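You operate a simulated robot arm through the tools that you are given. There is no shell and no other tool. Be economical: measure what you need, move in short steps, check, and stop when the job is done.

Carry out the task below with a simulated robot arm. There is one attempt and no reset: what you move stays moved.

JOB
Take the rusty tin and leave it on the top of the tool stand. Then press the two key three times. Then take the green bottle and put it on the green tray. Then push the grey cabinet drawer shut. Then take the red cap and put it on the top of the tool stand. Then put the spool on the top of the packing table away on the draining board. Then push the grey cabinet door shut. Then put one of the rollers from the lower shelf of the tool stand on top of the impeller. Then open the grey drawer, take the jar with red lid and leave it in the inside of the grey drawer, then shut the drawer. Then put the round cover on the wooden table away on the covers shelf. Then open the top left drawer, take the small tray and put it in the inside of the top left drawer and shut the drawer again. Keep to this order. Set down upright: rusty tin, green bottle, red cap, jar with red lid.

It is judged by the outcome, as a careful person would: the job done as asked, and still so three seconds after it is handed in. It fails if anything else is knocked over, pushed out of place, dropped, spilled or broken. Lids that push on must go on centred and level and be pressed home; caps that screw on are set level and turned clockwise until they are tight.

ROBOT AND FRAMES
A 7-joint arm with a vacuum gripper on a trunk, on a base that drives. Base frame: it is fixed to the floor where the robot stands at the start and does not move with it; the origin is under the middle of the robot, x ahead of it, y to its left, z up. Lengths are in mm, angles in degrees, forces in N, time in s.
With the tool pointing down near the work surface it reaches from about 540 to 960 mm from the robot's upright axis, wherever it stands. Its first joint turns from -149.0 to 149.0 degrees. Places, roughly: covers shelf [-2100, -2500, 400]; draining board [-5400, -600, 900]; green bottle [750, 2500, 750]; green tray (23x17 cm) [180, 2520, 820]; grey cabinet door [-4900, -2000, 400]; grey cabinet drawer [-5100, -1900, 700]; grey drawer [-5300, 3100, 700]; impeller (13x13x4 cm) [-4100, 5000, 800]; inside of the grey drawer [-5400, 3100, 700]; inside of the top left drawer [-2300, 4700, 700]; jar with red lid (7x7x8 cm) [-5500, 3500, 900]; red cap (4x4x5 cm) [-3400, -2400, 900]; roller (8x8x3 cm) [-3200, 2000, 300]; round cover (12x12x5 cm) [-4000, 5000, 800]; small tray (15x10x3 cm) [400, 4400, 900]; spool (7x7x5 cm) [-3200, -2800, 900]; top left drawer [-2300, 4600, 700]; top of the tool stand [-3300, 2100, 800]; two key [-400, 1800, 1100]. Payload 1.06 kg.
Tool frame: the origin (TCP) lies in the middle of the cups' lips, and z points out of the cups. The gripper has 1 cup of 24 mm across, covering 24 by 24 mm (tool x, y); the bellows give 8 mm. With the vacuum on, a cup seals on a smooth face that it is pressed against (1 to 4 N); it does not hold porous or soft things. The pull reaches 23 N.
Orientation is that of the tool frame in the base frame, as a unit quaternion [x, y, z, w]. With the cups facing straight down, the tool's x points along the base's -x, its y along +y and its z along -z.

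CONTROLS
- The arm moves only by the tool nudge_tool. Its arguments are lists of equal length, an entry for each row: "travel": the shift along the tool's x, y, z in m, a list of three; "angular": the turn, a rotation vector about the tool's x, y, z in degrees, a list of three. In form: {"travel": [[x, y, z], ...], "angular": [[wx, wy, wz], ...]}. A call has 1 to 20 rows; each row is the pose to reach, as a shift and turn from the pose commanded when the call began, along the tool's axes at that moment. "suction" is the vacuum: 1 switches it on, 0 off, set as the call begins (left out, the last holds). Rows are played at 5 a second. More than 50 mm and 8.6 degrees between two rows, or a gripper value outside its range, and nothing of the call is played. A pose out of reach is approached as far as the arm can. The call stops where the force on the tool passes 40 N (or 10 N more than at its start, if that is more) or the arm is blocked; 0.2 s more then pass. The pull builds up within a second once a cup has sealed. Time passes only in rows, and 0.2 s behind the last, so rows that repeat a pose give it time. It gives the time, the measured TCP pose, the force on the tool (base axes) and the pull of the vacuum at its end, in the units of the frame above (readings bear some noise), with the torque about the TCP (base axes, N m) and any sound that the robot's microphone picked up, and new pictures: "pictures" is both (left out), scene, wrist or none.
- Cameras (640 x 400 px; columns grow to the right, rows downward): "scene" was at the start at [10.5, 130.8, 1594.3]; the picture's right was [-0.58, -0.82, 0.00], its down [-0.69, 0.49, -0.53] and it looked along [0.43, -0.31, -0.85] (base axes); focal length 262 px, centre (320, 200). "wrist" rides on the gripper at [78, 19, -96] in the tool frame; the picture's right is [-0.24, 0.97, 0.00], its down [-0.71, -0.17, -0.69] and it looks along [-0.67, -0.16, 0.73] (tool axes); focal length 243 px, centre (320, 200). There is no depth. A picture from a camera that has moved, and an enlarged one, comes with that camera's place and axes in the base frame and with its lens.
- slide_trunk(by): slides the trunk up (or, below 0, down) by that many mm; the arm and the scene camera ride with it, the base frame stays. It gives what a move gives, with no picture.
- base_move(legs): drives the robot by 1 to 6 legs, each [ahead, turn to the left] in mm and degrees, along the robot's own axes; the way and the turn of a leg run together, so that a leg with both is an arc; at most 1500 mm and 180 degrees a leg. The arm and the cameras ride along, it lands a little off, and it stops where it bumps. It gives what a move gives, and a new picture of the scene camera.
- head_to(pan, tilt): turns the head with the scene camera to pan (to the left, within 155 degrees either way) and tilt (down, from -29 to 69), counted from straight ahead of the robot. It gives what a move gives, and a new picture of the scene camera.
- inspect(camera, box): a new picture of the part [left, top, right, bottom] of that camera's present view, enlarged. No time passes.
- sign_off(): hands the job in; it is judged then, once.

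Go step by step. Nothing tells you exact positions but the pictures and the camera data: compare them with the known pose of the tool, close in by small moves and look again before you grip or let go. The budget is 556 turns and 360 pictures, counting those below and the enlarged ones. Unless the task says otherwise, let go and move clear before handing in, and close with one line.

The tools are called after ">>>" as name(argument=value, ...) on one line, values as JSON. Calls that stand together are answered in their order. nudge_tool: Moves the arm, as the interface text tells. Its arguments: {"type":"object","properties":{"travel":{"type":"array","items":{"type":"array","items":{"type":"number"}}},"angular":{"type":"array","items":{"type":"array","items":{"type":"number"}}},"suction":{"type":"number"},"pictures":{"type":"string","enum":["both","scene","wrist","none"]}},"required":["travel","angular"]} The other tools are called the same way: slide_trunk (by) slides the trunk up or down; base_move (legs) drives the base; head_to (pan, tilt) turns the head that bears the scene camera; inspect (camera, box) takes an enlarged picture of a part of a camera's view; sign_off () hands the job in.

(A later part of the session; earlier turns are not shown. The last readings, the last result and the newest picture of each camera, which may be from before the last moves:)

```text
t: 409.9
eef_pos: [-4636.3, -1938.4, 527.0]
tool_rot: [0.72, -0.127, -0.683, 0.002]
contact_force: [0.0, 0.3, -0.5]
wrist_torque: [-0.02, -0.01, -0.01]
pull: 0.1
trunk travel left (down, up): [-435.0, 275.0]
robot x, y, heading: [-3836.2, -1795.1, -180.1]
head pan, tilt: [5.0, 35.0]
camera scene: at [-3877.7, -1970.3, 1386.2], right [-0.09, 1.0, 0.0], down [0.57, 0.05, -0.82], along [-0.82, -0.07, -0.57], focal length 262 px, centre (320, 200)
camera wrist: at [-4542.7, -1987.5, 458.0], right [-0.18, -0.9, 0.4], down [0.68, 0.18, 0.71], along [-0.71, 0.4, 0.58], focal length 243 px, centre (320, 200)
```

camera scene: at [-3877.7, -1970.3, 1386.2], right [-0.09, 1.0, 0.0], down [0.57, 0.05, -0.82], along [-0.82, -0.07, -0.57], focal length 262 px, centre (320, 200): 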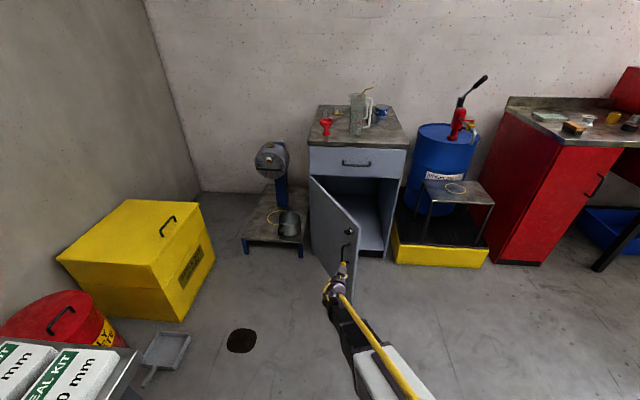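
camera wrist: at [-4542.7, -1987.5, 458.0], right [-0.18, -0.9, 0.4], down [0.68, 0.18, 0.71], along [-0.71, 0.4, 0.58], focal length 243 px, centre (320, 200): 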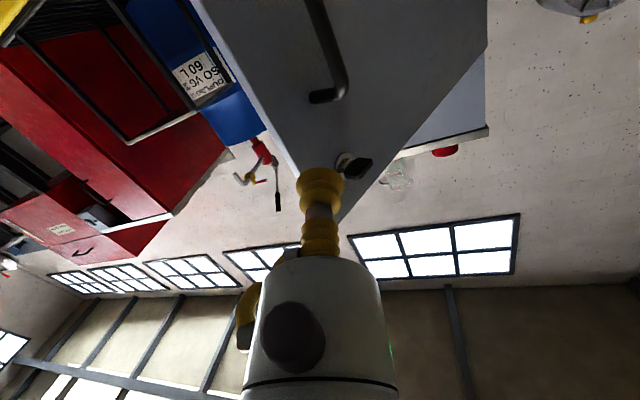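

>>> nudge_tool(travel=[[-0.02, 0.003, 0]], angular=[[0, 0, 0]], pictures="none")

>>> base_move(legs=[[210, 0]])

```text
t: 410.3
eef_pos: [-4637.3, -1937.0, 547.9]
tool_rot: [0.72, -0.127, -0.682, 0.003]
contact_force: [-0.9, 0.2, -0.5]
wrist_torque: [0.0, 0.03, -0.03]
pull: 0.1
trunk travel left (down, up): [-435.0, 275.0]
robot x, y, heading: [-3831.3, -1790.3, -179.9]
head pan, tilt: [5.0, 35.0]
```

```text
t: 412.0
eef_pos: [-4846.2, -1940.2, 547.8]
tool_rot: [0.72, -0.125, -0.683, 0.003]
contact_force: [0.2, -0.3, 1.1]
wrist_torque: [0.05, 0.02, -0.01]
pull: 0.0
trunk travel left (down, up): [-435.0, 275.0]
robot x, y, heading: [-4042.2, -1793.3, -180.2]
head pan, tilt: [5.0, 35.0]
camera scene: at [-4086.1, -1971.2, 1386.2], right [-0.09, 1.0, 0.0], down [0.57, 0.05, -0.82], along [-0.82, -0.08, -0.57], focal length 262 px, centre (320, 200)
```

scene: 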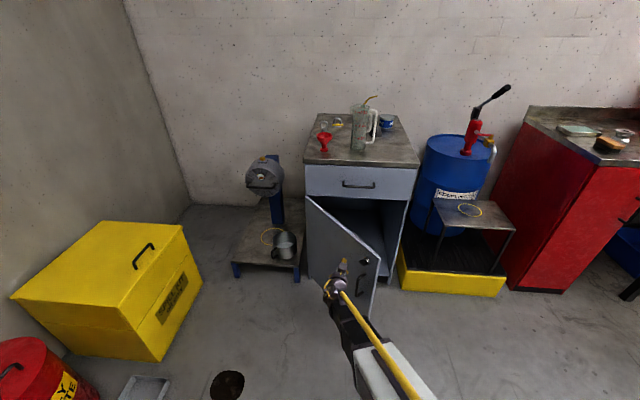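

The door is swinging in. I keep pushing.

>>> base_move(legs=[[130, 0]])

>>> base_move(legs=[[90, 0]])

```text
t: 413.3
eef_pos: [-4977.9, -1940.9, 546.8]
tool_rot: [0.72, -0.126, -0.682, 0.003]
contact_force: [-0.2, 0.1, 0.0]
wrist_torque: [0.01, 0.0, -0.01]
pull: 0.0
trunk travel left (down, up): [-435.0, 275.0]
robot x, y, heading: [-4174.6, -1793.7, -179.8]
head pan, tilt: [5.0, 35.0]
camera scene: at [-4217.8, -1971.7, 1386.2], right [-0.09, 1.0, 0.0], down [0.57, 0.05, -0.82], along [-0.82, -0.07, -0.57], focal length 262 px, centre (320, 200)
```

scene: 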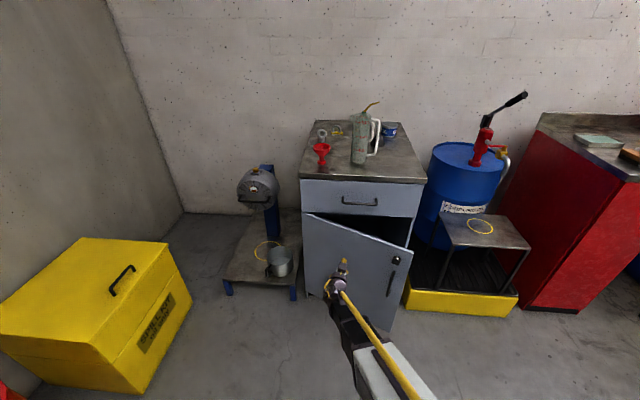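

```text
t: 414.4
eef_pos: [-5069.7, -1943.6, 546.9]
tool_rot: [0.72, -0.125, -0.682, 0.004]
contact_force: [0.1, 0.4, 0.3]
wrist_torque: [0.02, 0.01, -0.04]
pull: 0.1
trunk travel left (down, up): [-435.0, 275.0]
robot x, y, heading: [-4266.7, -1797.9, -180.1]
head pan, tilt: [5.0, 35.0]
camera scene: at [-4309.0, -1972.1, 1386.2], right [-0.09, 1.0, 0.0], down [0.57, 0.05, -0.82], along [-0.82, -0.08, -0.57], focal length 262 px, centre (320, 200)
```

scene: 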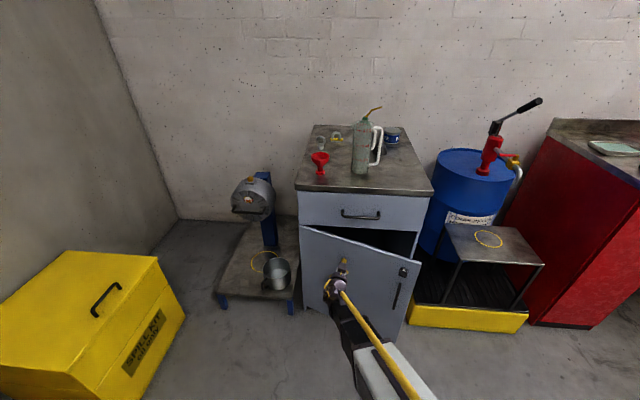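

>>> base_move(legs=[[50, 0]])

>>> base_move(legs=[[30, 0]])

```text
t: 415.3
eef_pos: [-5121.1, -1943.7, 547.0]
tool_rot: [0.72, -0.125, -0.683, 0.004]
contact_force: [-0.5, 0.5, 0.5]
wrist_torque: [-0.01, 0.01, -0.01]
pull: 0.1
trunk travel left (down, up): [-435.0, 275.0]
robot x, y, heading: [-4315.2, -1794.6, -179.7]
head pan, tilt: [5.0, 35.0]
camera scene: at [-4359.7, -1972.4, 1386.2], right [-0.09, 1.0, 0.0], down [0.57, 0.05, -0.82], along [-0.82, -0.08, -0.57], focal length 262 px, centre (320, 200)
```

scene: 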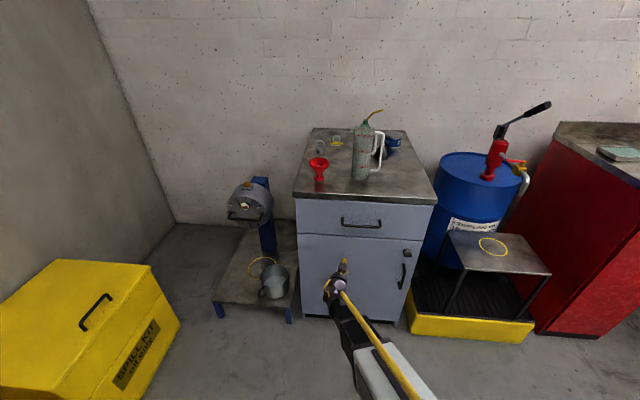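

```text
t: 416.1
eef_pos: [-5150.3, -1944.4, 547.2]
tool_rot: [0.72, -0.126, -0.682, 0.005]
contact_force: [3.2, 0.7, -0.7]
wrist_torque: [-0.03, 0.0, 0.04]
pull: 0.0
trunk travel left (down, up): [-435.0, 275.0]
robot x, y, heading: [-4351.0, -1794.0, -179.9]
head pan, tilt: [5.0, 35.0]
camera scene: at [-4390.2, -1972.6, 1386.2], right [-0.09, 1.0, 0.0], down [0.57, 0.05, -0.82], along [-0.82, -0.08, -0.57], focal length 262 px, centre (320, 200)
```

scene: 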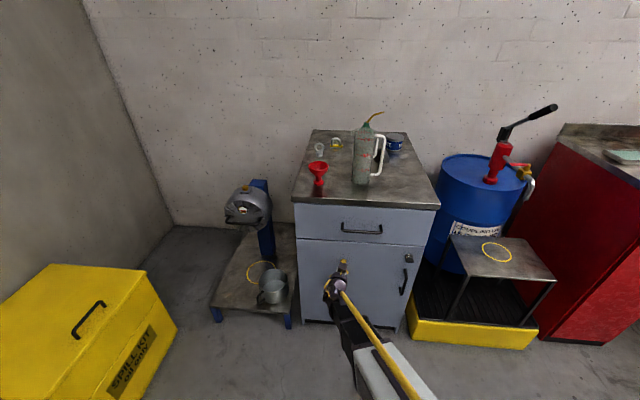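

>>> base_move(legs=[[15, 0]])

>>> inspect(camera="scene", box=[270, 180, 460, 340])

```text
t: 417.0
eef_pos: [-5155.5, -1941.7, 547.1]
tool_rot: [0.721, -0.125, -0.682, 0.004]
contact_force: [6.0, -0.5, 1.2]
wrist_torque: [0.02, -0.02, 0.06]
pull: 0.1
trunk travel left (down, up): [-435.0, 275.0]
robot x, y, heading: [-4356.4, -1794.3, -179.6]
head pan, tilt: [5.0, 35.0]
stopped in leg 1: the force on the tool passed its limit at 57 N (the readings are from after the stop); the commanded pose is now the measured one
camera scene: at [-4399.3, -1972.7, 1386.2], right [-0.09, 1.0, 0.0], down [0.57, 0.05, -0.82], along [-0.82, -0.08, -0.57], focal length 262 px, centre (320, 200)
```

scene: 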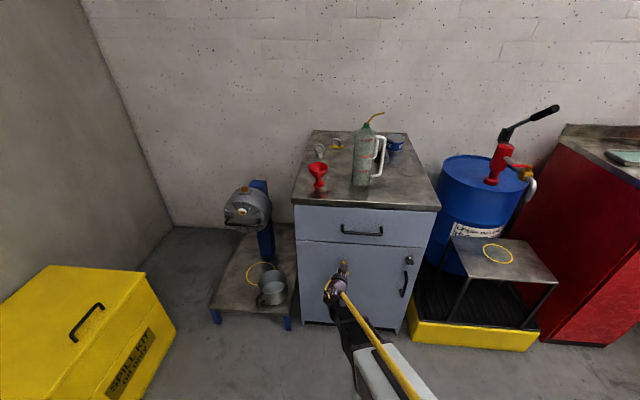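

```text
2.50 times, centred on (365, 260) of scene
camera zoom: at [-4399.3, -1972.7, 1386.2], right [-0.09, 1.0, 0.0], down [0.57, 0.05, -0.82], along [-0.82, -0.08, -0.57], focal length 656 px, centre (208, 50)
```

zoom: 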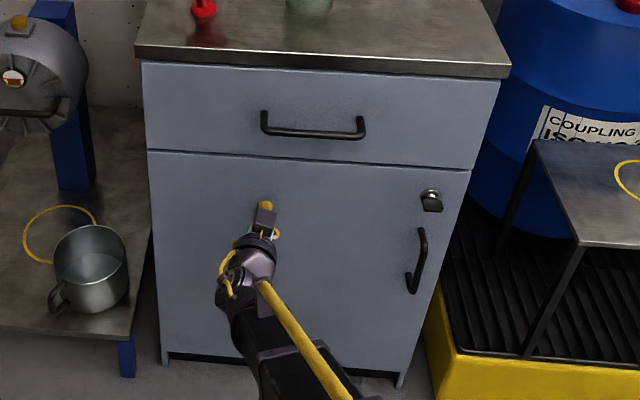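

The door is shut. I back away and restore the downward tool, raising the trunk again.

>>> base_move(legs=[[-350, 0]])

>>> nudge_tool(travel=[[-0.035, 0.005, -0.011], [-0.071, 0.01, -0.023], [-0.106, 0.014, -0.034], [-0.141, 0.019, -0.046], [-0.176, 0.024, -0.057], [-0.212, 0.029, -0.069], [-0.247, 0.034, -0.08], [-0.282, 0.039, -0.092], [-0.317, 0.043, -0.103], [-0.353, 0.048, -0.115], [-0.388, 0.053, -0.126]], angular=[[0, 7.85, -1.46], [0, 15.7, -2.9], [0.1, 23.5, -4.4], [0.1, 31.4, -5.9], [0.2, 39.2, -7.3], [0.2, 47.1, -8.8], [0.3, 54.9, -10.2], [0.3, 62.8, -11.7], [0.3, 70.6, -13.2], [0.4, 78.5, -14.6], [0.4, 86.3, -16.1]], pictures="none")

>>> slide_trunk(by=240)

```text
t: 419.2
eef_pos: [-4812.0, -1930.0, 546.6]
tool_rot: [0.72, -0.132, -0.681, -0.002]
contact_force: [0.0, -0.3, -0.5]
wrist_torque: [0.02, 0.01, 0.01]
pull: 0.0
trunk travel left (down, up): [-435.0, 275.0]
robot x, y, heading: [-4010.2, -1796.3, 179.3]
head pan, tilt: [5.0, 35.0]
camera scene: at [-4057.0, -1972.8, 1386.1], right [-0.08, 1.0, 0.0], down [0.57, 0.04, -0.82], along [-0.82, -0.06, -0.57], focal length 262 px, centre (320, 200)
```

scene: 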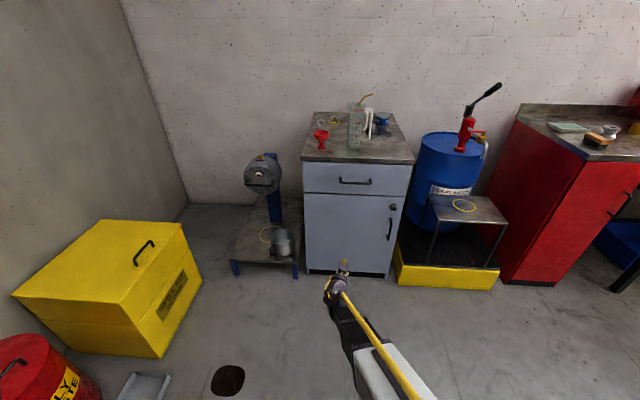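

```text
t: 421.6
eef_pos: [-4710.7, -1928.7, 948.1]
tool_rot: [1.0, -0.007, 0.002, 0.0]
contact_force: [-0.1, -0.9, -0.4]
wrist_torque: [-0.01, 0.01, -0.02]
pull: 0.1
trunk travel left (down, up): [-435.0, 275.0]
robot x, y, heading: [-4010.4, -1797.0, 179.2]
head pan, tilt: [5.0, 35.0]
```

```text
t: 424.1
eef_pos: [-4710.3, -1930.3, 1187.5]
tool_rot: [1.0, -0.007, 0.001, 0.0]
contact_force: [-0.2, 0.1, -0.3]
wrist_torque: [-0.02, -0.01, 0.01]
pull: 0.0
trunk travel left (down, up): [-675.0, 35.0]
robot x, y, heading: [-4009.2, -1796.4, 179.4]
head pan, tilt: [5.0, 35.0]
```

Now the roller: I drive back north to the +y side of the tool stand to reach its lower shelf.

>>> base_move(legs=[[0, -58], [1230, 0], [0, -31.5], [1450, 0], [1450, 0]])

```text
t: 448.4
eef_pos: [-5116.5, 2883.3, 1187.4]
tool_rot: [0.745, -0.667, 0.001, 0.0]
contact_force: [0.0, 0.5, 0.4]
wrist_torque: [0.02, 0.0, 0.01]
pull: 0.1
trunk travel left (down, up): [-675.0, 35.0]
robot x, y, heading: [-4894.2, 2207.3, 96.8]
head pan, tilt: [5.0, 35.0]
camera scene: at [-5077.9, 2229.8, 1626.1], right [0.98, 0.2, 0.0], down [0.12, -0.56, -0.82], along [-0.16, 0.8, -0.57], focal length 262 px, centre (320, 200)
```

scene: 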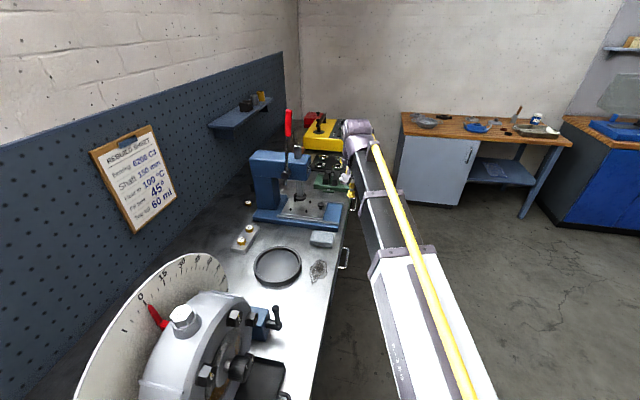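

Drifted near the west table; I arc gently to the right, away from it.

>>> base_move(legs=[[250, -15], [450, -60], [0, -30]])

```text
t: 454.3
eef_pos: [-3907.6, 2817.4, 1186.3]
tool_rot: [0.083, 0.997, -0.001, -0.002]
contact_force: [0.1, -0.3, -0.2]
wrist_torque: [0.01, 0.0, 0.03]
pull: 0.1
trunk travel left (down, up): [-675.0, 35.0]
robot x, y, heading: [-4618.2, 2792.6, -9.2]
head pan, tilt: [5.0, 35.0]
cut short: leg 2
camera scene: at [-4547.3, 2961.6, 1626.2], right [-0.08, -1.0, 0.0], down [-0.57, 0.04, -0.82], along [0.82, -0.06, -0.57], focal length 262 px, centre (320, 200)
```

scene: 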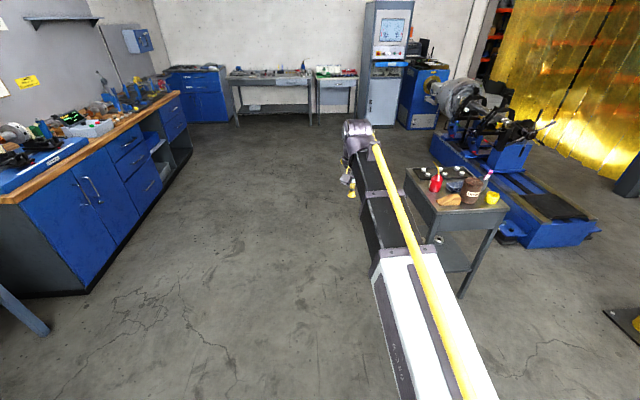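

>>> base_move(legs=[[0, 22], [1400, 0], [0, -102]])

>>> head_to(pan=0, tilt=40)

```text
t: 466.9
eef_pos: [-3071.3, 2433.1, 1187.2]
tool_rot: [0.695, 0.719, 0.0, 0.0]
contact_force: [-0.4, 0.9, -0.7]
wrist_torque: [-0.01, 0.03, 0.0]
pull: 0.2
trunk travel left (down, up): [-675.0, 35.0]
robot x, y, heading: [-3239.8, 3122.8, -87.9]
head pan, tilt: [5.0, 35.0]
camera scene: at [-3059.8, 3087.7, 1626.2], right [-0.99, -0.13, 0.0], down [-0.07, 0.57, -0.82], along [0.1, -0.81, -0.57], focal length 262 px, centre (320, 200)
```

scene: 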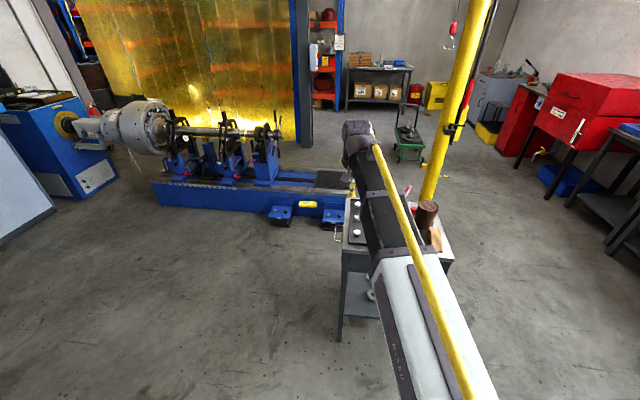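

```text
t: 467.5
eef_pos: [-3070.0, 2432.5, 1187.2]
tool_rot: [0.694, 0.72, -0.001, -0.002]
contact_force: [0.6, 0.5, 1.1]
wrist_torque: [-0.01, -0.03, 0.03]
pull: 0.0
trunk travel left (down, up): [-675.0, 35.0]
robot x, y, heading: [-3240.5, 3120.8, -87.8]
head pan, tilt: [0.0, 40.0]
camera scene: at [-3067.5, 3090.1, 1618.6], right [-1.0, -0.04, 0.0], down [-0.03, 0.64, -0.77], along [0.03, -0.77, -0.64], focal length 262 px, centre (320, 200)
```

scene: 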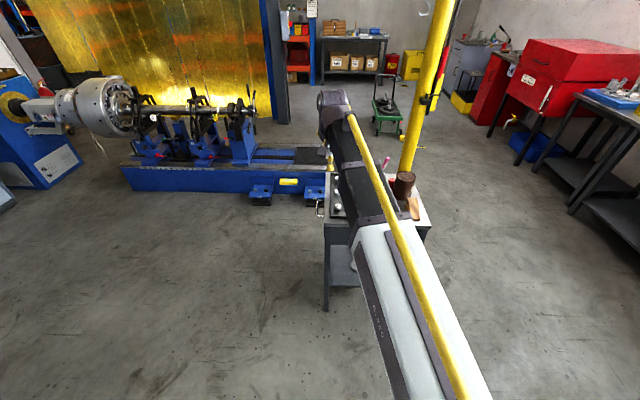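

>>> slide_trunk(by=-520)

>>> head_to(pan=0, tilt=35)

>>> nudge_tool(travel=[[0, 0, 0]], angular=[[0, 0, 0]], pictures="wrist")

```text
refused: -520 is not a number from -400 to 400
```

```text
t: 468.2
eef_pos: [-3070.7, 2431.8, 1187.9]
tool_rot: [0.695, 0.719, 0.0, -0.002]
contact_force: [-0.1, 0.0, -0.5]
wrist_torque: [-0.01, 0.02, -0.02]
pull: 0.0
trunk travel left (down, up): [-675.0, 35.0]
robot x, y, heading: [-3239.3, 3124.4, -88.0]
head pan, tilt: [0.0, 35.0]
camera scene: at [-3067.4, 3087.1, 1626.1], right [-1.0, -0.04, 0.0], down [-0.02, 0.57, -0.82], along [0.03, -0.82, -0.57], focal length 262 px, centre (320, 200)
```

scene: 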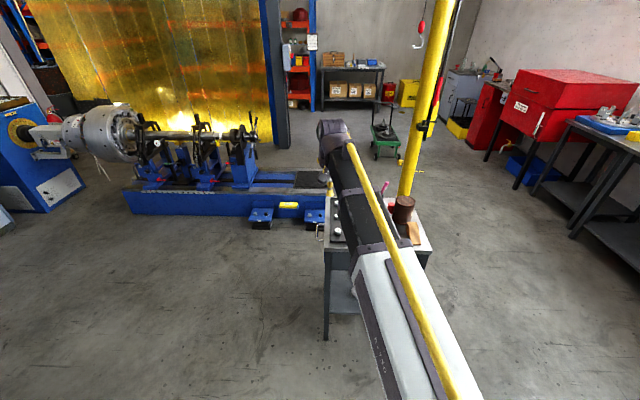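

```text
t: 468.6
eef_pos: [-3071.3, 2433.0, 1187.5]
tool_rot: [0.694, 0.72, 0.0, -0.002]
contact_force: [1.6, 0.3, -0.3]
wrist_torque: [0.01, 0.0, -0.01]
pull: 0.1
trunk travel left (down, up): [-675.0, 35.0]
robot x, y, heading: [-3239.1, 3126.0, -87.7]
head pan, tilt: [0.0, 35.0]
camera wrist: at [-3054.5, 2511.0, 1281.0], right [0.98, -0.2, 0.0], down [-0.15, -0.71, 0.68], along [-0.14, -0.67, -0.73], focal length 243 px, centre (320, 200)
```

wrist: 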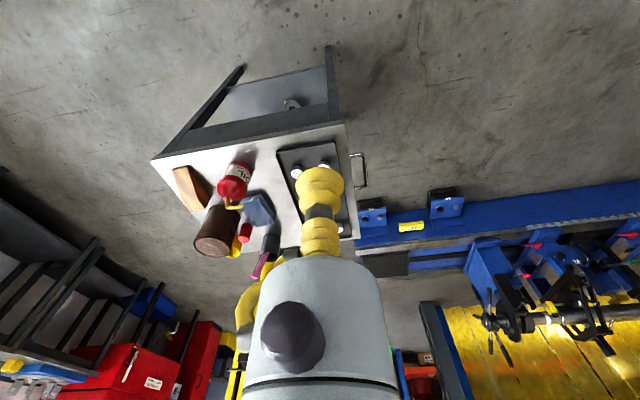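

>>> slide_trunk(by=-300)

>>> slide_trunk(by=-220)

>>> head_to(pan=0, tilt=30)

>>> nudge_tool(travel=[[0, 0, 0]], angular=[[0, 0, 0]], pictures="wrist")

```text
t: 471.6
eef_pos: [-3071.0, 2431.4, 887.0]
tool_rot: [0.694, 0.72, 0.0, -0.001]
contact_force: [-0.6, -0.1, 0.6]
wrist_torque: [0.04, 0.01, 0.02]
pull: 0.1
trunk travel left (down, up): [-375.0, 335.0]
robot x, y, heading: [-3239.3, 3121.5, -87.8]
head pan, tilt: [0.0, 35.0]
```

```text
t: 473.9
eef_pos: [-3071.1, 2432.0, 667.4]
tool_rot: [0.695, 0.719, -0.001, -0.001]
contact_force: [0.4, -0.2, 0.7]
wrist_torque: [-0.02, -0.02, 0.01]
pull: 0.1
trunk travel left (down, up): [-155.0, 555.0]
robot x, y, heading: [-3237.6, 3122.8, -87.8]
head pan, tilt: [0.0, 35.0]
```

```text
t: 474.6
eef_pos: [-3070.7, 2431.0, 667.0]
tool_rot: [0.695, 0.719, 0.0, -0.001]
contact_force: [-0.4, -0.9, 0.6]
wrist_torque: [-0.01, -0.01, -0.02]
pull: 0.1
trunk travel left (down, up): [-155.0, 555.0]
robot x, y, heading: [-3240.2, 3118.7, -87.7]
head pan, tilt: [0.0, 30.0]
camera scene: at [-3067.3, 3084.7, 1113.9], right [-1.0, -0.04, 0.0], down [-0.02, 0.5, -0.87], along [0.03, -0.87, -0.5], focal length 262 px, centre (320, 200)
```

scene: 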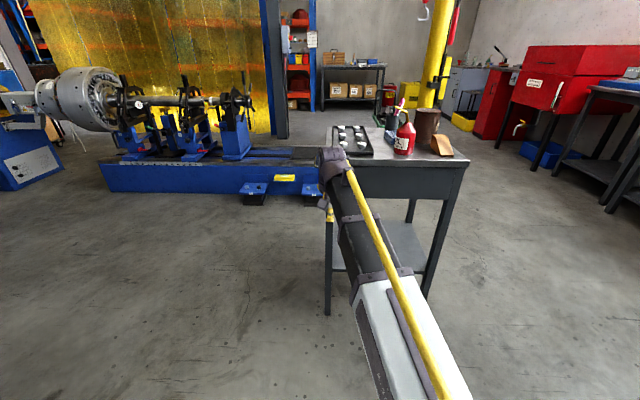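

```text
t: 475.0
eef_pos: [-3071.1, 2431.1, 666.7]
tool_rot: [0.694, 0.72, 0.0, -0.001]
contact_force: [-0.3, -0.4, 0.0]
wrist_torque: [0.0, -0.01, 0.01]
pull: 0.1
trunk travel left (down, up): [-155.0, 555.0]
robot x, y, heading: [-3238.4, 3119.5, -87.8]
head pan, tilt: [0.0, 30.0]
camera wrist: at [-3054.6, 2511.1, 761.0], right [0.98, -0.2, 0.0], down [-0.15, -0.71, 0.68], along [-0.14, -0.67, -0.73], focal length 243 px, centre (320, 200)
```

wrist: 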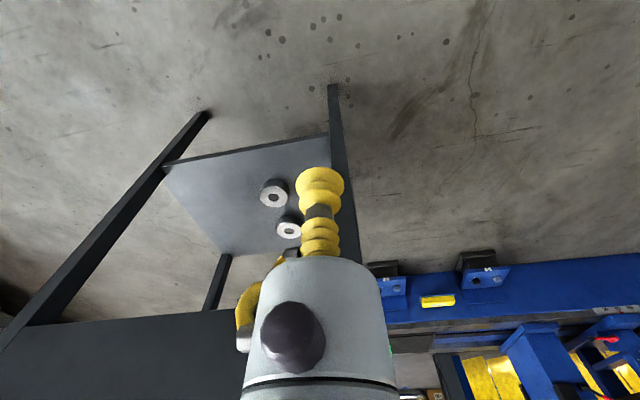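

I see both rollers on the shelf: near one at about (-3251, 2142, 308). I centre the tool laterally, lower it and drive closer.

>>> nudge_tool(travel=[[0, -0.045, 0.02], [0, -0.09, 0.04], [0, -0.135, 0.06], [0, -0.18, 0.08], [0, -0.18, 0.12], [0, -0.18, 0.16], [0, -0.18, 0.2], [0, -0.18, 0.24], [0, -0.18, 0.27]], angular=[[0, 0, 0], [0, 0, 0], [0, 0, 0], [0, 0, 0], [0, 0, 0], [0, 0, 0], [0, 0, 0], [0, 0, 0], [0, 0, 0]], pictures="none")

>>> base_move(legs=[[90, 0]])

>>> nudge_tool(travel=[[0, 0, 0]], angular=[[0, 0, 0]], pictures="wrist")

```text
t: 477.0
eef_pos: [-3248.9, 2423.2, 398.0]
tool_rot: [0.695, 0.719, -0.001, 0.0]
contact_force: [-0.2, 0.1, 0.4]
wrist_torque: [0.01, -0.01, 0.02]
pull: 0.0
trunk travel left (down, up): [-155.0, 555.0]
robot x, y, heading: [-3239.2, 3120.8, -87.9]
head pan, tilt: [0.0, 30.0]
```

```text
t: 478.1
eef_pos: [-3245.2, 2333.2, 399.6]
tool_rot: [0.694, 0.72, -0.001, -0.001]
contact_force: [-0.7, -0.3, -0.9]
wrist_torque: [0.02, 0.02, -0.03]
pull: 0.0
trunk travel left (down, up): [-155.0, 555.0]
robot x, y, heading: [-3237.5, 3030.8, -87.9]
head pan, tilt: [0.0, 30.0]
camera scene: at [-3063.8, 2993.8, 1113.9], right [-1.0, -0.04, 0.0], down [-0.02, 0.5, -0.87], along [0.03, -0.87, -0.5], focal length 262 px, centre (320, 200)
```

scene: 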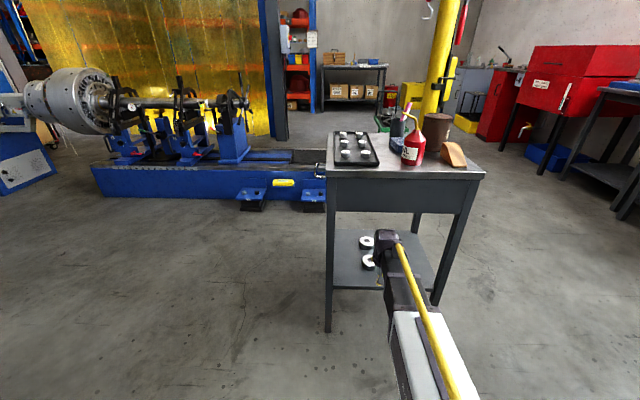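

```text
t: 478.5
eef_pos: [-3245.5, 2332.8, 398.8]
tool_rot: [0.695, 0.719, 0.0, -0.001]
contact_force: [-0.2, 0.7, -0.1]
wrist_torque: [0.0, 0.02, 0.03]
pull: 0.0
trunk travel left (down, up): [-155.0, 555.0]
robot x, y, heading: [-3235.1, 3031.2, -87.6]
head pan, tilt: [0.0, 30.0]
camera wrist: at [-3229.0, 2411.7, 492.4], right [0.98, -0.2, 0.0], down [-0.14, -0.71, 0.68], along [-0.14, -0.67, -0.73], focal length 243 px, centre (320, 200)
```

wrist: 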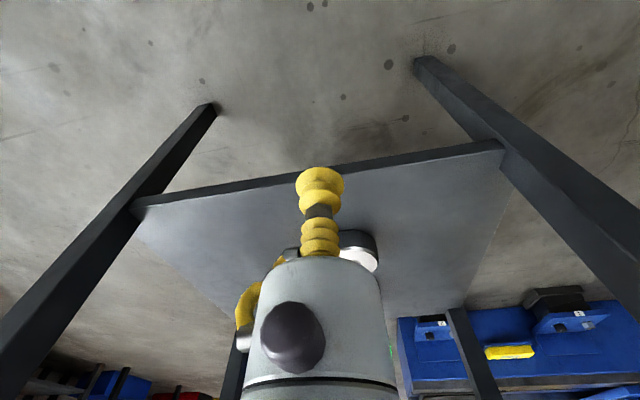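

>>> nudge_tool(travel=[[0, 0, 0.03], [-0.03, 0, 0.045], [-0.07, 0, 0.045], [-0.11, 0, 0.045], [-0.14, 0, 0.045]], angular=[[0, 0, 0], [0, 0, 0], [0, 0, 0], [0, 0, 0], [0, 0, 0]], pictures="both")

```text
t: 479.7
eef_pos: [-3237.5, 2193.2, 354.0]
tool_rot: [0.694, 0.72, 0.001, -0.001]
contact_force: [0.1, 0.1, 0.7]
wrist_torque: [-0.01, 0.01, 0.0]
pull: 0.0
trunk travel left (down, up): [-155.0, 555.0]
robot x, y, heading: [-3232.3, 3029.6, -87.9]
head pan, tilt: [0.0, 30.0]
camera scene: at [-3063.8, 2993.9, 1113.9], right [-1.0, -0.04, 0.0], down [-0.02, 0.5, -0.87], along [0.03, -0.87, -0.5], focal length 262 px, centre (320, 200)
camera wrist: at [-3221.8, 2272.1, 446.5], right [0.98, -0.2, 0.0], down [-0.14, -0.71, 0.68], along [-0.14, -0.67, -0.73], focal length 243 px, centre (320, 200)
```

scene: 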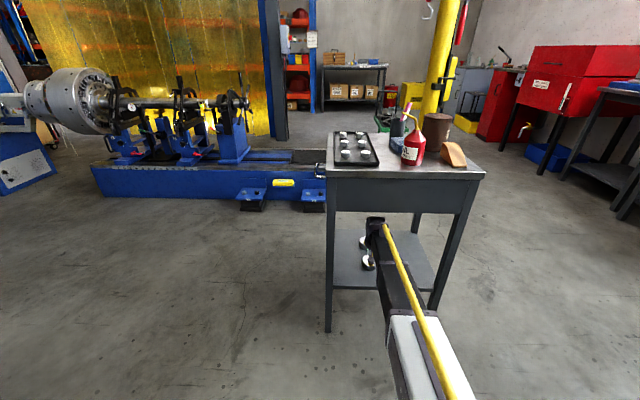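
wrist: 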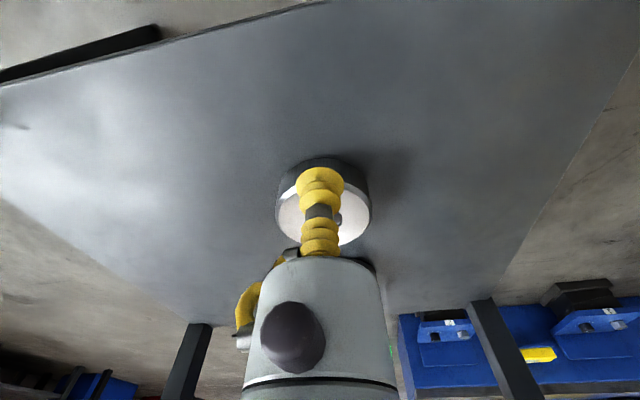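

>>> nudge_tool(travel=[[-0.033, -0.009, 0.0], [-0.033, -0.009, 0.01]], angular=[[0, 0, 0], [0, 0, 0]], pictures="none")

>>> inspect(camera="wrist", box=[200, 90, 440, 240])

```text
t: 480.3
eef_pos: [-3247.6, 2159.3, 342.4]
tool_rot: [0.694, 0.72, 0.0, -0.001]
contact_force: [0.2, 0.5, -0.3]
wrist_torque: [0.01, -0.01, 0.0]
pull: 0.0
trunk travel left (down, up): [-155.0, 555.0]
robot x, y, heading: [-3233.0, 3034.9, -87.7]
head pan, tilt: [0.0, 30.0]
```

```text
2.67 times, centred on (320, 165) of wrist
camera zoom: at [-3232.1, 2238.8, 436.6], right [0.98, -0.2, 0.0], down [-0.14, -0.71, 0.68], along [-0.14, -0.67, -0.73], focal length 647 px, centre (320, 293)
```

zoom: 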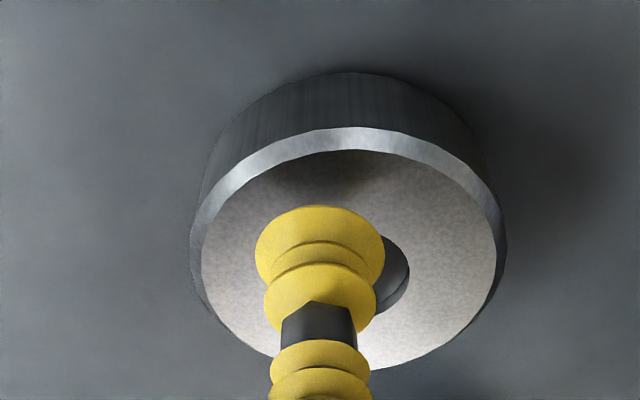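

>>> nudge_tool(travel=[[-0.001, 0.001, 0.018], [-0.001, 0.001, 0.028], [-0.001, 0.001, 0.032], [-0.001, 0.001, 0.036]], angular=[[0, 0, 0], [0, 0, 0], [0, 0, 0], [0, 0, 0]], suction=1, pictures="none")

>>> inspect(camera="wrist", box=[200, 90, 440, 240])

```text
t: 481.0
eef_pos: [-3247.4, 2159.9, 320.9]
tool_rot: [0.694, 0.72, -0.002, 0.001]
contact_force: [-0.1, 3.6, 26.4]
wrist_torque: [0.08, -0.04, 0.03]
pull: 22.9
trunk travel left (down, up): [-155.0, 555.0]
robot x, y, heading: [-3231.7, 3035.4, -87.9]
head pan, tilt: [0.0, 30.0]
stopped in row 3: the force on the tool passed its limit at 44 N (the readings are from after the stop); the commanded pose is now the measured one
```

```text
2.67 times, centred on (320, 165) of wrist
camera zoom: at [-3230.9, 2239.4, 414.1], right [0.98, -0.2, 0.0], down [-0.14, -0.71, 0.69], along [-0.14, -0.68, -0.72], focal length 647 px, centre (320, 293)
```

zoom: 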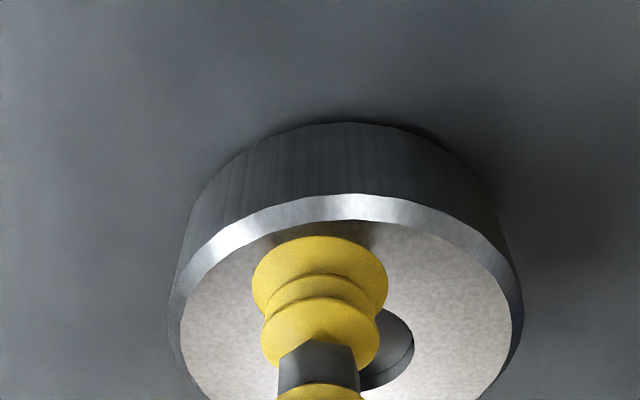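

>>> nudge_tool(travel=[[0, 0, -0.006], [0, 0, -0.01], [0, 0, -0.015], [0, 0, -0.02], [0, 0, -0.02]], angular=[[0, 0, 0], [0, 0, 0], [0, 0, 0], [0, 0, 0], [0, 0, 0]], pictures="wrist")

```text
t: 482.2
eef_pos: [-3246.3, 2161.3, 337.7]
tool_rot: [0.693, 0.72, 0.0, -0.001]
contact_force: [-0.3, 0.2, -6.7]
wrist_torque: [0.13, 0.03, 0.02]
pull: 23.1
trunk travel left (down, up): [-155.0, 555.0]
robot x, y, heading: [-3237.8, 3033.7, -87.8]
head pan, tilt: [0.0, 30.0]
camera wrist: at [-3230.5, 2238.4, 430.8], right [0.98, -0.2, 0.0], down [-0.14, -0.71, 0.69], along [-0.14, -0.67, -0.73], focal length 243 px, centre (320, 200)
```

wrist: 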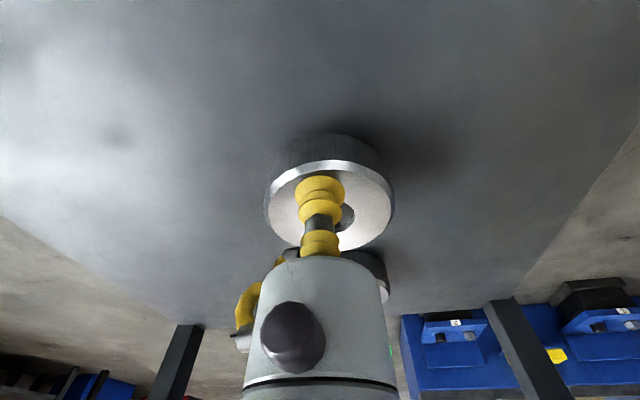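

Held (~0.7 kg). I withdraw gently from under the top.

>>> nudge_tool(travel=[[0.005, 0, -0.01], [0.015, 0, -0.02], [0.03, 0, -0.025], [0.05, 0, -0.025], [0.07, 0, -0.025], [0.09, 0, -0.025], [0.11, 0, -0.025], [0.13, 0, -0.025], [0.15, 0, -0.025], [0.17, 0, -0.025], [0.19, 0, -0.025], [0.21, 0, -0.025], [0.23, 0, -0.025], [0.245, 0, -0.025], [0.255, 0, -0.025], [0.26, 0, -0.025]], angular=[[0, 0, 0], [0, 0, 0], [0, 0, 0], [0, 0, 0], [0, 0, 0], [0, 0, 0], [0, 0, 0], [0, 0, 0], [0, 0, 0], [0, 0, 0], [0, 0, 0], [0, 0, 0], [0, 0, 0], [0, 0, 0], [0, 0, 0], [0, 0, 0]], pictures="both")

```text
t: 485.6
eef_pos: [-3257.3, 2419.0, 361.3]
tool_rot: [0.694, 0.72, -0.001, 0.0]
contact_force: [-1.1, 0.1, -6.9]
wrist_torque: [0.11, 0.01, 0.0]
pull: 23.0
trunk travel left (down, up): [-155.0, 555.0]
robot x, y, heading: [-3233.5, 3032.3, -87.8]
head pan, tilt: [0.0, 30.0]
camera scene: at [-3063.8, 2993.4, 1113.9], right [-1.0, -0.04, 0.0], down [-0.02, 0.5, -0.87], along [0.03, -0.87, -0.5], focal length 262 px, centre (320, 200)
camera wrist: at [-3240.8, 2498.6, 454.5], right [0.98, -0.2, 0.0], down [-0.14, -0.71, 0.69], along [-0.14, -0.67, -0.73], focal length 243 px, centre (320, 200)
```

scene: 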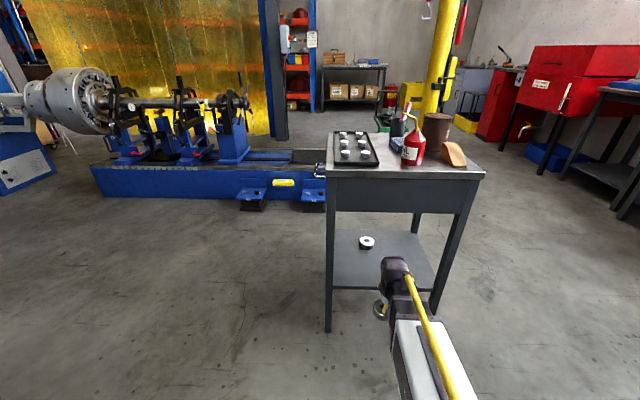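
wrist: 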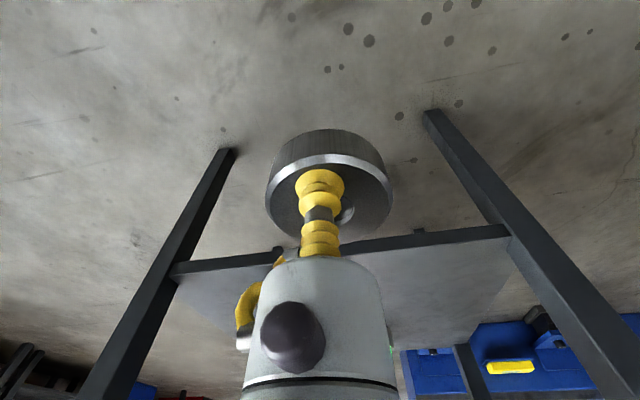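

>>> base_move(legs=[[-200, 0]])

>>> slide_trunk(by=300)

>>> slide_trunk(by=220)

>>> nudge_tool(travel=[[0, 0, -0.01], [0, 0, -0.03], [0, 0, -0.06], [0, 0, -0.09], [0, 0, -0.12], [0, 0, -0.15], [0, 0, -0.18], [0, 0, -0.21], [0, 0, -0.23], [0, 0, -0.24]], angular=[[0, 0, 0], [0, 0, 0], [0, 0, 0], [0, 0, 0], [0, 0, 0], [0, 0, 0], [0, 0, 0], [0, 0, 0], [0, 0, 0], [0, 0, 0]], pictures="none")

>>> head_to(pan=-150, tilt=25)

```text
t: 487.2
eef_pos: [-3267.2, 2624.4, 361.3]
tool_rot: [0.696, 0.718, -0.001, 0.001]
contact_force: [0.4, 0.4, -7.2]
wrist_torque: [0.15, 0.03, 0.0]
pull: 23.3
trunk travel left (down, up): [-155.0, 555.0]
robot x, y, heading: [-3244.4, 3236.2, -87.9]
head pan, tilt: [0.0, 30.0]
camera scene: at [-3071.6, 3198.9, 1113.9], right [-1.0, -0.03, 0.0], down [-0.02, 0.5, -0.87], along [0.03, -0.87, -0.5], focal length 262 px, centre (320, 200)
```

scene: 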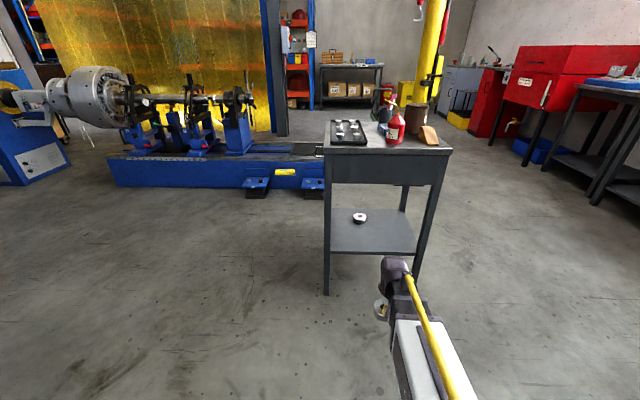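

```text
t: 490.2
eef_pos: [-3267.2, 2625.4, 660.3]
tool_rot: [0.696, 0.718, -0.001, 0.0]
contact_force: [-0.1, 1.1, -7.5]
wrist_torque: [0.11, 0.06, 0.01]
pull: 23.3
trunk travel left (down, up): [-455.0, 255.0]
robot x, y, heading: [-3240.1, 3237.6, -88.1]
head pan, tilt: [0.0, 30.0]
```

```text
t: 492.5
eef_pos: [-3268.1, 2624.4, 882.0]
tool_rot: [0.696, 0.718, -0.001, 0.001]
contact_force: [0.1, 0.5, -6.5]
wrist_torque: [0.12, 0.0, -0.02]
pull: 23.1
trunk travel left (down, up): [-675.0, 35.0]
robot x, y, heading: [-3239.1, 3238.6, -88.2]
head pan, tilt: [0.0, 30.0]
```

```text
t: 494.7
eef_pos: [-3266.0, 2626.4, 1122.3]
tool_rot: [0.696, 0.718, -0.001, 0.0]
contact_force: [0.7, -0.1, -7.3]
wrist_torque: [0.09, 0.03, 0.03]
pull: 23.4
trunk travel left (down, up): [-675.0, 35.0]
robot x, y, heading: [-3239.8, 3235.1, -88.1]
head pan, tilt: [0.0, 30.0]
```

```text
t: 497.1
eef_pos: [-3267.0, 2627.0, 1121.3]
tool_rot: [0.696, 0.718, -0.002, 0.0]
contact_force: [0.3, 0.1, -6.9]
wrist_torque: [0.13, -0.01, -0.01]
pull: 23.3
trunk travel left (down, up): [-675.0, 35.0]
robot x, y, heading: [-3240.5, 3240.1, -88.0]
head pan, tilt: [-150.0, 25.0]
camera scene: at [-3123.5, 3367.2, 1642.0], right [0.85, 0.53, 0.0], down [0.22, -0.36, -0.91], along [-0.48, 0.77, -0.42], focal length 262 px, centre (320, 200)
```

scene: 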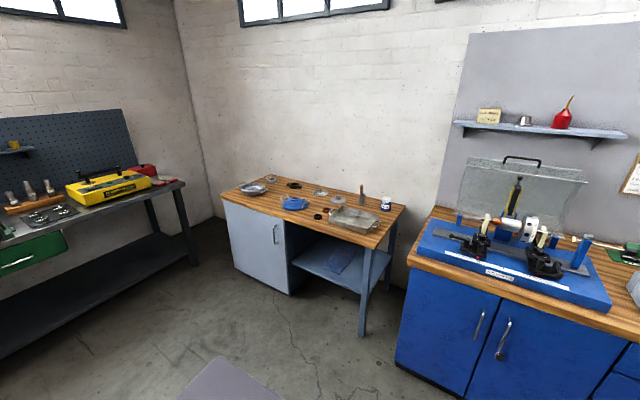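

>>> inspect(camera="scene", box=[210, 160, 420, 260])

```text
3.05 times, centred on (315, 210) of scene
camera zoom: at [-3123.5, 3367.2, 1642.0], right [0.85, 0.53, 0.0], down [0.22, -0.36, -0.91], along [-0.48, 0.77, -0.42], focal length 800 px, centre (335, 170)
```

zoom: 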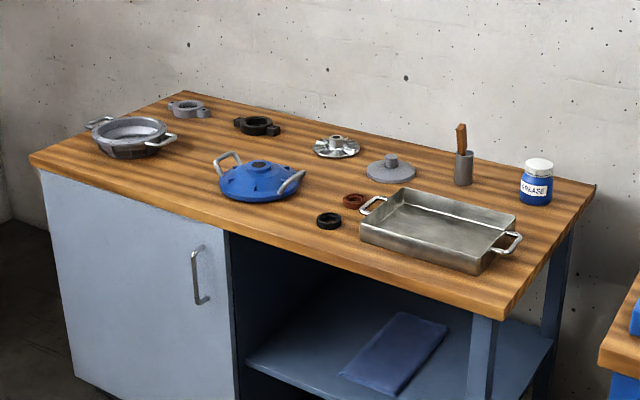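

The impeller (finned, with hub) is near (-4118, 4973) and the round cover at (-3937, 4927). I drive there.

>>> base_move(legs=[[0, -137.5], [1220, 0], [0, -44]])

>>> head_to(pan=-5, tilt=45)

>>> nudge_tool(travel=[[0, 0, 0]], angular=[[0, 0, 0]], pictures="wrist")

```text
t: 511.0
eef_pos: [-4144.5, 4701.8, 1122.6]
tool_rot: [0.732, -0.682, 0.0, -0.001]
contact_force: [0.5, -0.4, -6.4]
wrist_torque: [-0.13, -0.04, 0.02]
pull: 23.0
trunk travel left (down, up): [-675.0, 35.0]
robot x, y, heading: [-4147.2, 4086.1, 94.3]
head pan, tilt: [-150.0, 25.0]
camera scene: at [-4259.9, 3957.1, 1642.0], right [-0.83, -0.56, 0.0], down [-0.24, 0.35, -0.91], along [0.51, -0.75, -0.42], focal length 262 px, centre (320, 200)
```

scene: 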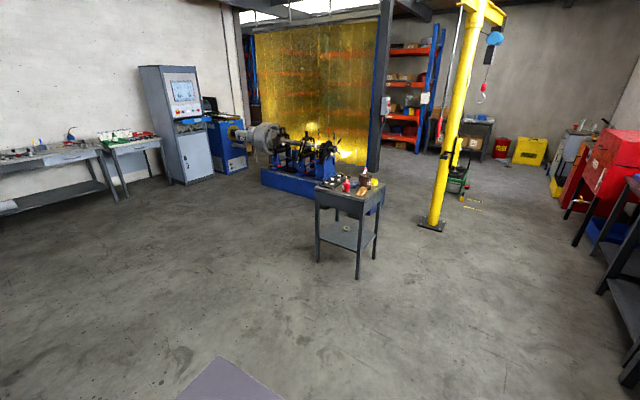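

```text
t: 513.3
eef_pos: [-4145.2, 4701.6, 1121.8]
tool_rot: [0.732, -0.681, -0.001, -0.001]
contact_force: [-0.4, -0.4, -6.7]
wrist_torque: [-0.15, -0.03, 0.0]
pull: 22.6
trunk travel left (down, up): [-675.0, 35.0]
robot x, y, heading: [-4144.3, 4088.1, 94.2]
head pan, tilt: [-5.0, 45.0]
camera scene: at [-4310.8, 4114.5, 1611.3], right [1.0, -0.01, 0.0], down [-0.01, -0.71, -0.71], along [0.01, 0.71, -0.71], focal length 262 px, centre (320, 200)
```

scene: 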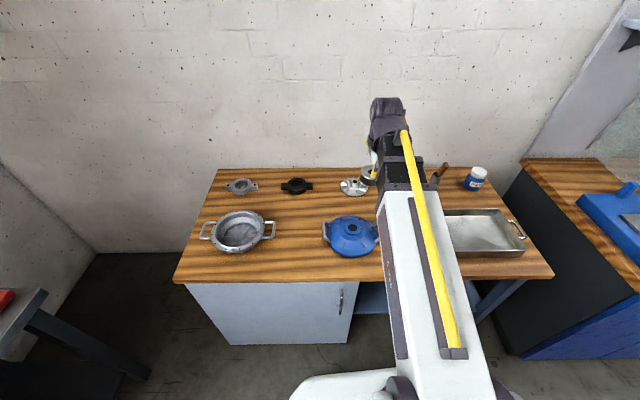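

```text
t: 513.7
eef_pos: [-4144.5, 4701.8, 1122.6]
tool_rot: [0.732, -0.681, 0.001, -0.002]
contact_force: [0.0, 0.6, -6.3]
wrist_torque: [-0.13, 0.0, 0.04]
pull: 22.8
trunk travel left (down, up): [-675.0, 35.0]
robot x, y, heading: [-4144.9, 4090.8, 94.0]
head pan, tilt: [-5.0, 45.0]
camera wrist: at [-4157.6, 4622.4, 1215.1], right [-0.99, 0.17, 0.0], down [0.12, 0.72, 0.69], along [0.11, 0.68, -0.73], focal length 243 px, centre (320, 200)
```

wrist: 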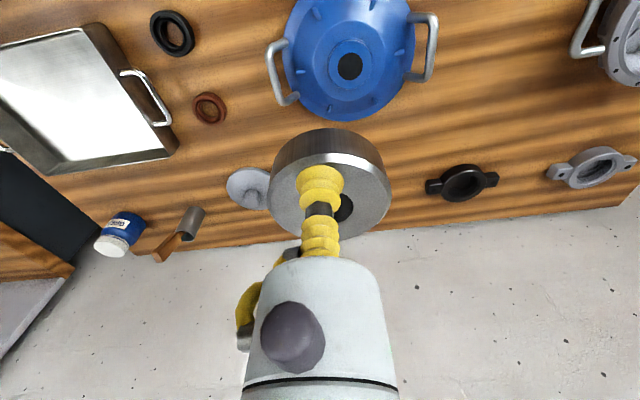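

>>> inspect(camera="scene", box=[320, 150, 400, 210])

```text
6.67 times, centred on (360, 180) of scene
camera zoom: at [-4310.9, 4114.5, 1611.3], right [1.0, -0.01, 0.0], down [-0.01, -0.71, -0.71], along [0.01, 0.71, -0.71], focal length 1749 px, centre (53, 333)
```

zoom: 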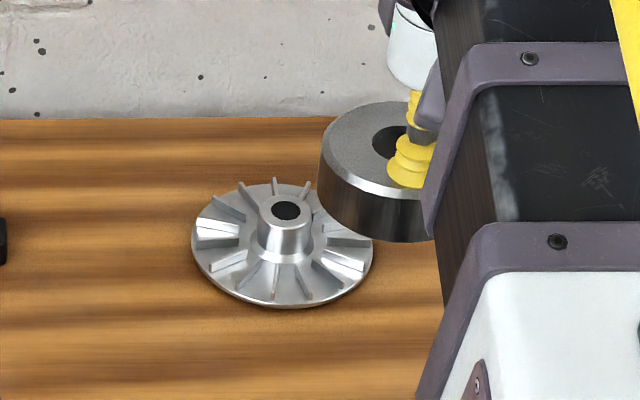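

The impeller has a flat hub; I shift the tool aside to see it with the wrist camera and triangulate.

>>> nudge_tool(travel=[[0, 0.02, 0.01], [0, 0.05, 0.02], [0, 0.08, 0.03], [0, 0.11, 0.04], [0, 0.13, 0.05], [0, 0.14, 0.05]], angular=[[0, 0, 0], [0, 0, 0], [0, 0, 0], [0, 0, 0], [0, 0, 0], [0, 0, 0]], pictures="none")

>>> inspect(camera="wrist", box=[120, 80, 360, 230])

```text
t: 515.1
eef_pos: [-4286.2, 4692.0, 1072.6]
tool_rot: [0.732, -0.682, 0.0, -0.001]
contact_force: [0.3, -0.5, -6.8]
wrist_torque: [-0.16, -0.01, 0.03]
pull: 23.4
trunk travel left (down, up): [-675.0, 35.0]
robot x, y, heading: [-4144.6, 4091.4, 94.3]
head pan, tilt: [-5.0, 45.0]
```

```text
2.67 times, centred on (240, 155) of wrist
camera zoom: at [-4299.4, 4612.1, 1165.4], right [-0.99, 0.17, 0.0], down [0.12, 0.72, 0.69], along [0.11, 0.68, -0.73], focal length 647 px, centre (533, 320)
```

zoom: 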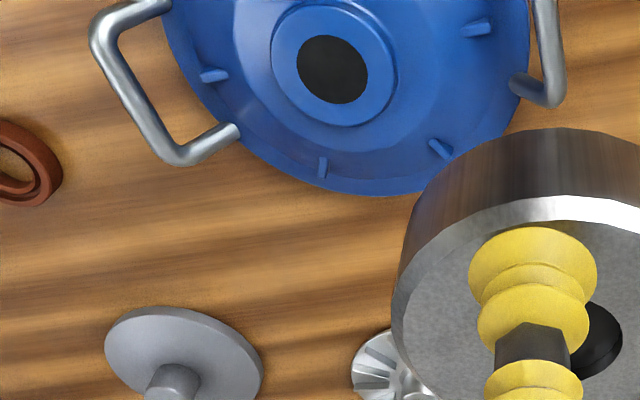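

>>> inspect(camera="wrist", box=[120, 180, 360, 330])

```text
2.67 times, centred on (240, 255) of wrist
camera zoom: at [-4299.4, 4612.1, 1165.4], right [-0.99, 0.17, 0.0], down [0.12, 0.72, 0.69], along [0.11, 0.68, -0.73], focal length 647 px, centre (533, 53)
```

zoom: 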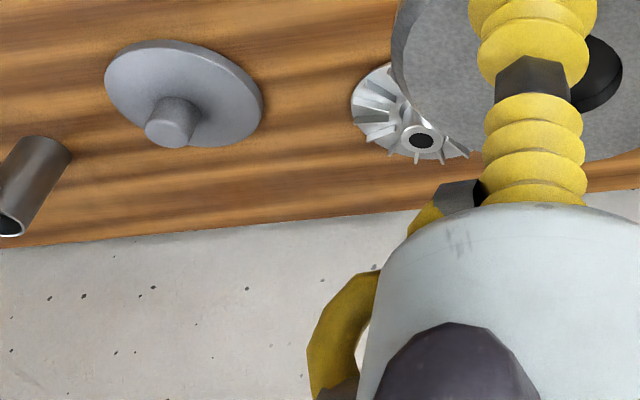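

>>> nudge_tool(travel=[[-0.01, 0, 0.005], [-0.04, 0, 0.02], [-0.075, 0, 0.03], [-0.11, 0, 0.04], [-0.145, 0, 0.05], [-0.18, 0, 0.06], [-0.21, 0, 0.07], [-0.235, 0, 0.075], [-0.24, 0, 0.08]], angular=[[0, 0, 0], [0, 0, 0], [0, 0, 0], [0, 0, 0], [0, 0, 0], [0, 0, 0], [0, 0, 0], [0, 0, 0], [0, 0, 0]], pictures="wrist")

```text
t: 517.1
eef_pos: [-4299.2, 4931.4, 990.3]
tool_rot: [0.732, -0.681, 0.0, -0.001]
contact_force: [0.1, -0.6, -7.2]
wrist_torque: [-0.2, -0.02, 0.02]
pull: 22.6
trunk travel left (down, up): [-675.0, 35.0]
robot x, y, heading: [-4143.5, 4091.0, 94.2]
head pan, tilt: [-5.0, 45.0]
camera wrist: at [-4312.5, 4851.4, 1084.6], right [-0.99, 0.17, 0.0], down [0.12, 0.72, 0.69], along [0.11, 0.68, -0.73], focal length 243 px, centre (320, 200)
```

wrist: 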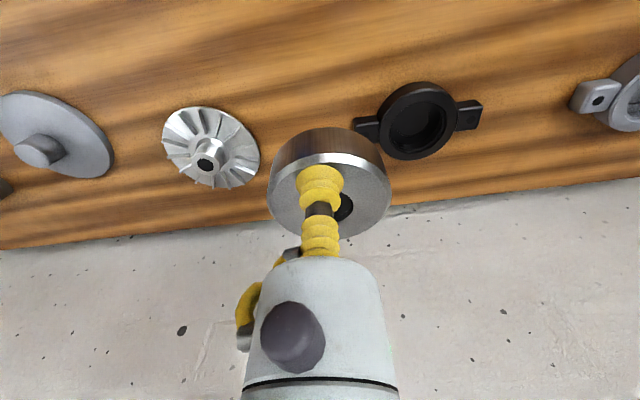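

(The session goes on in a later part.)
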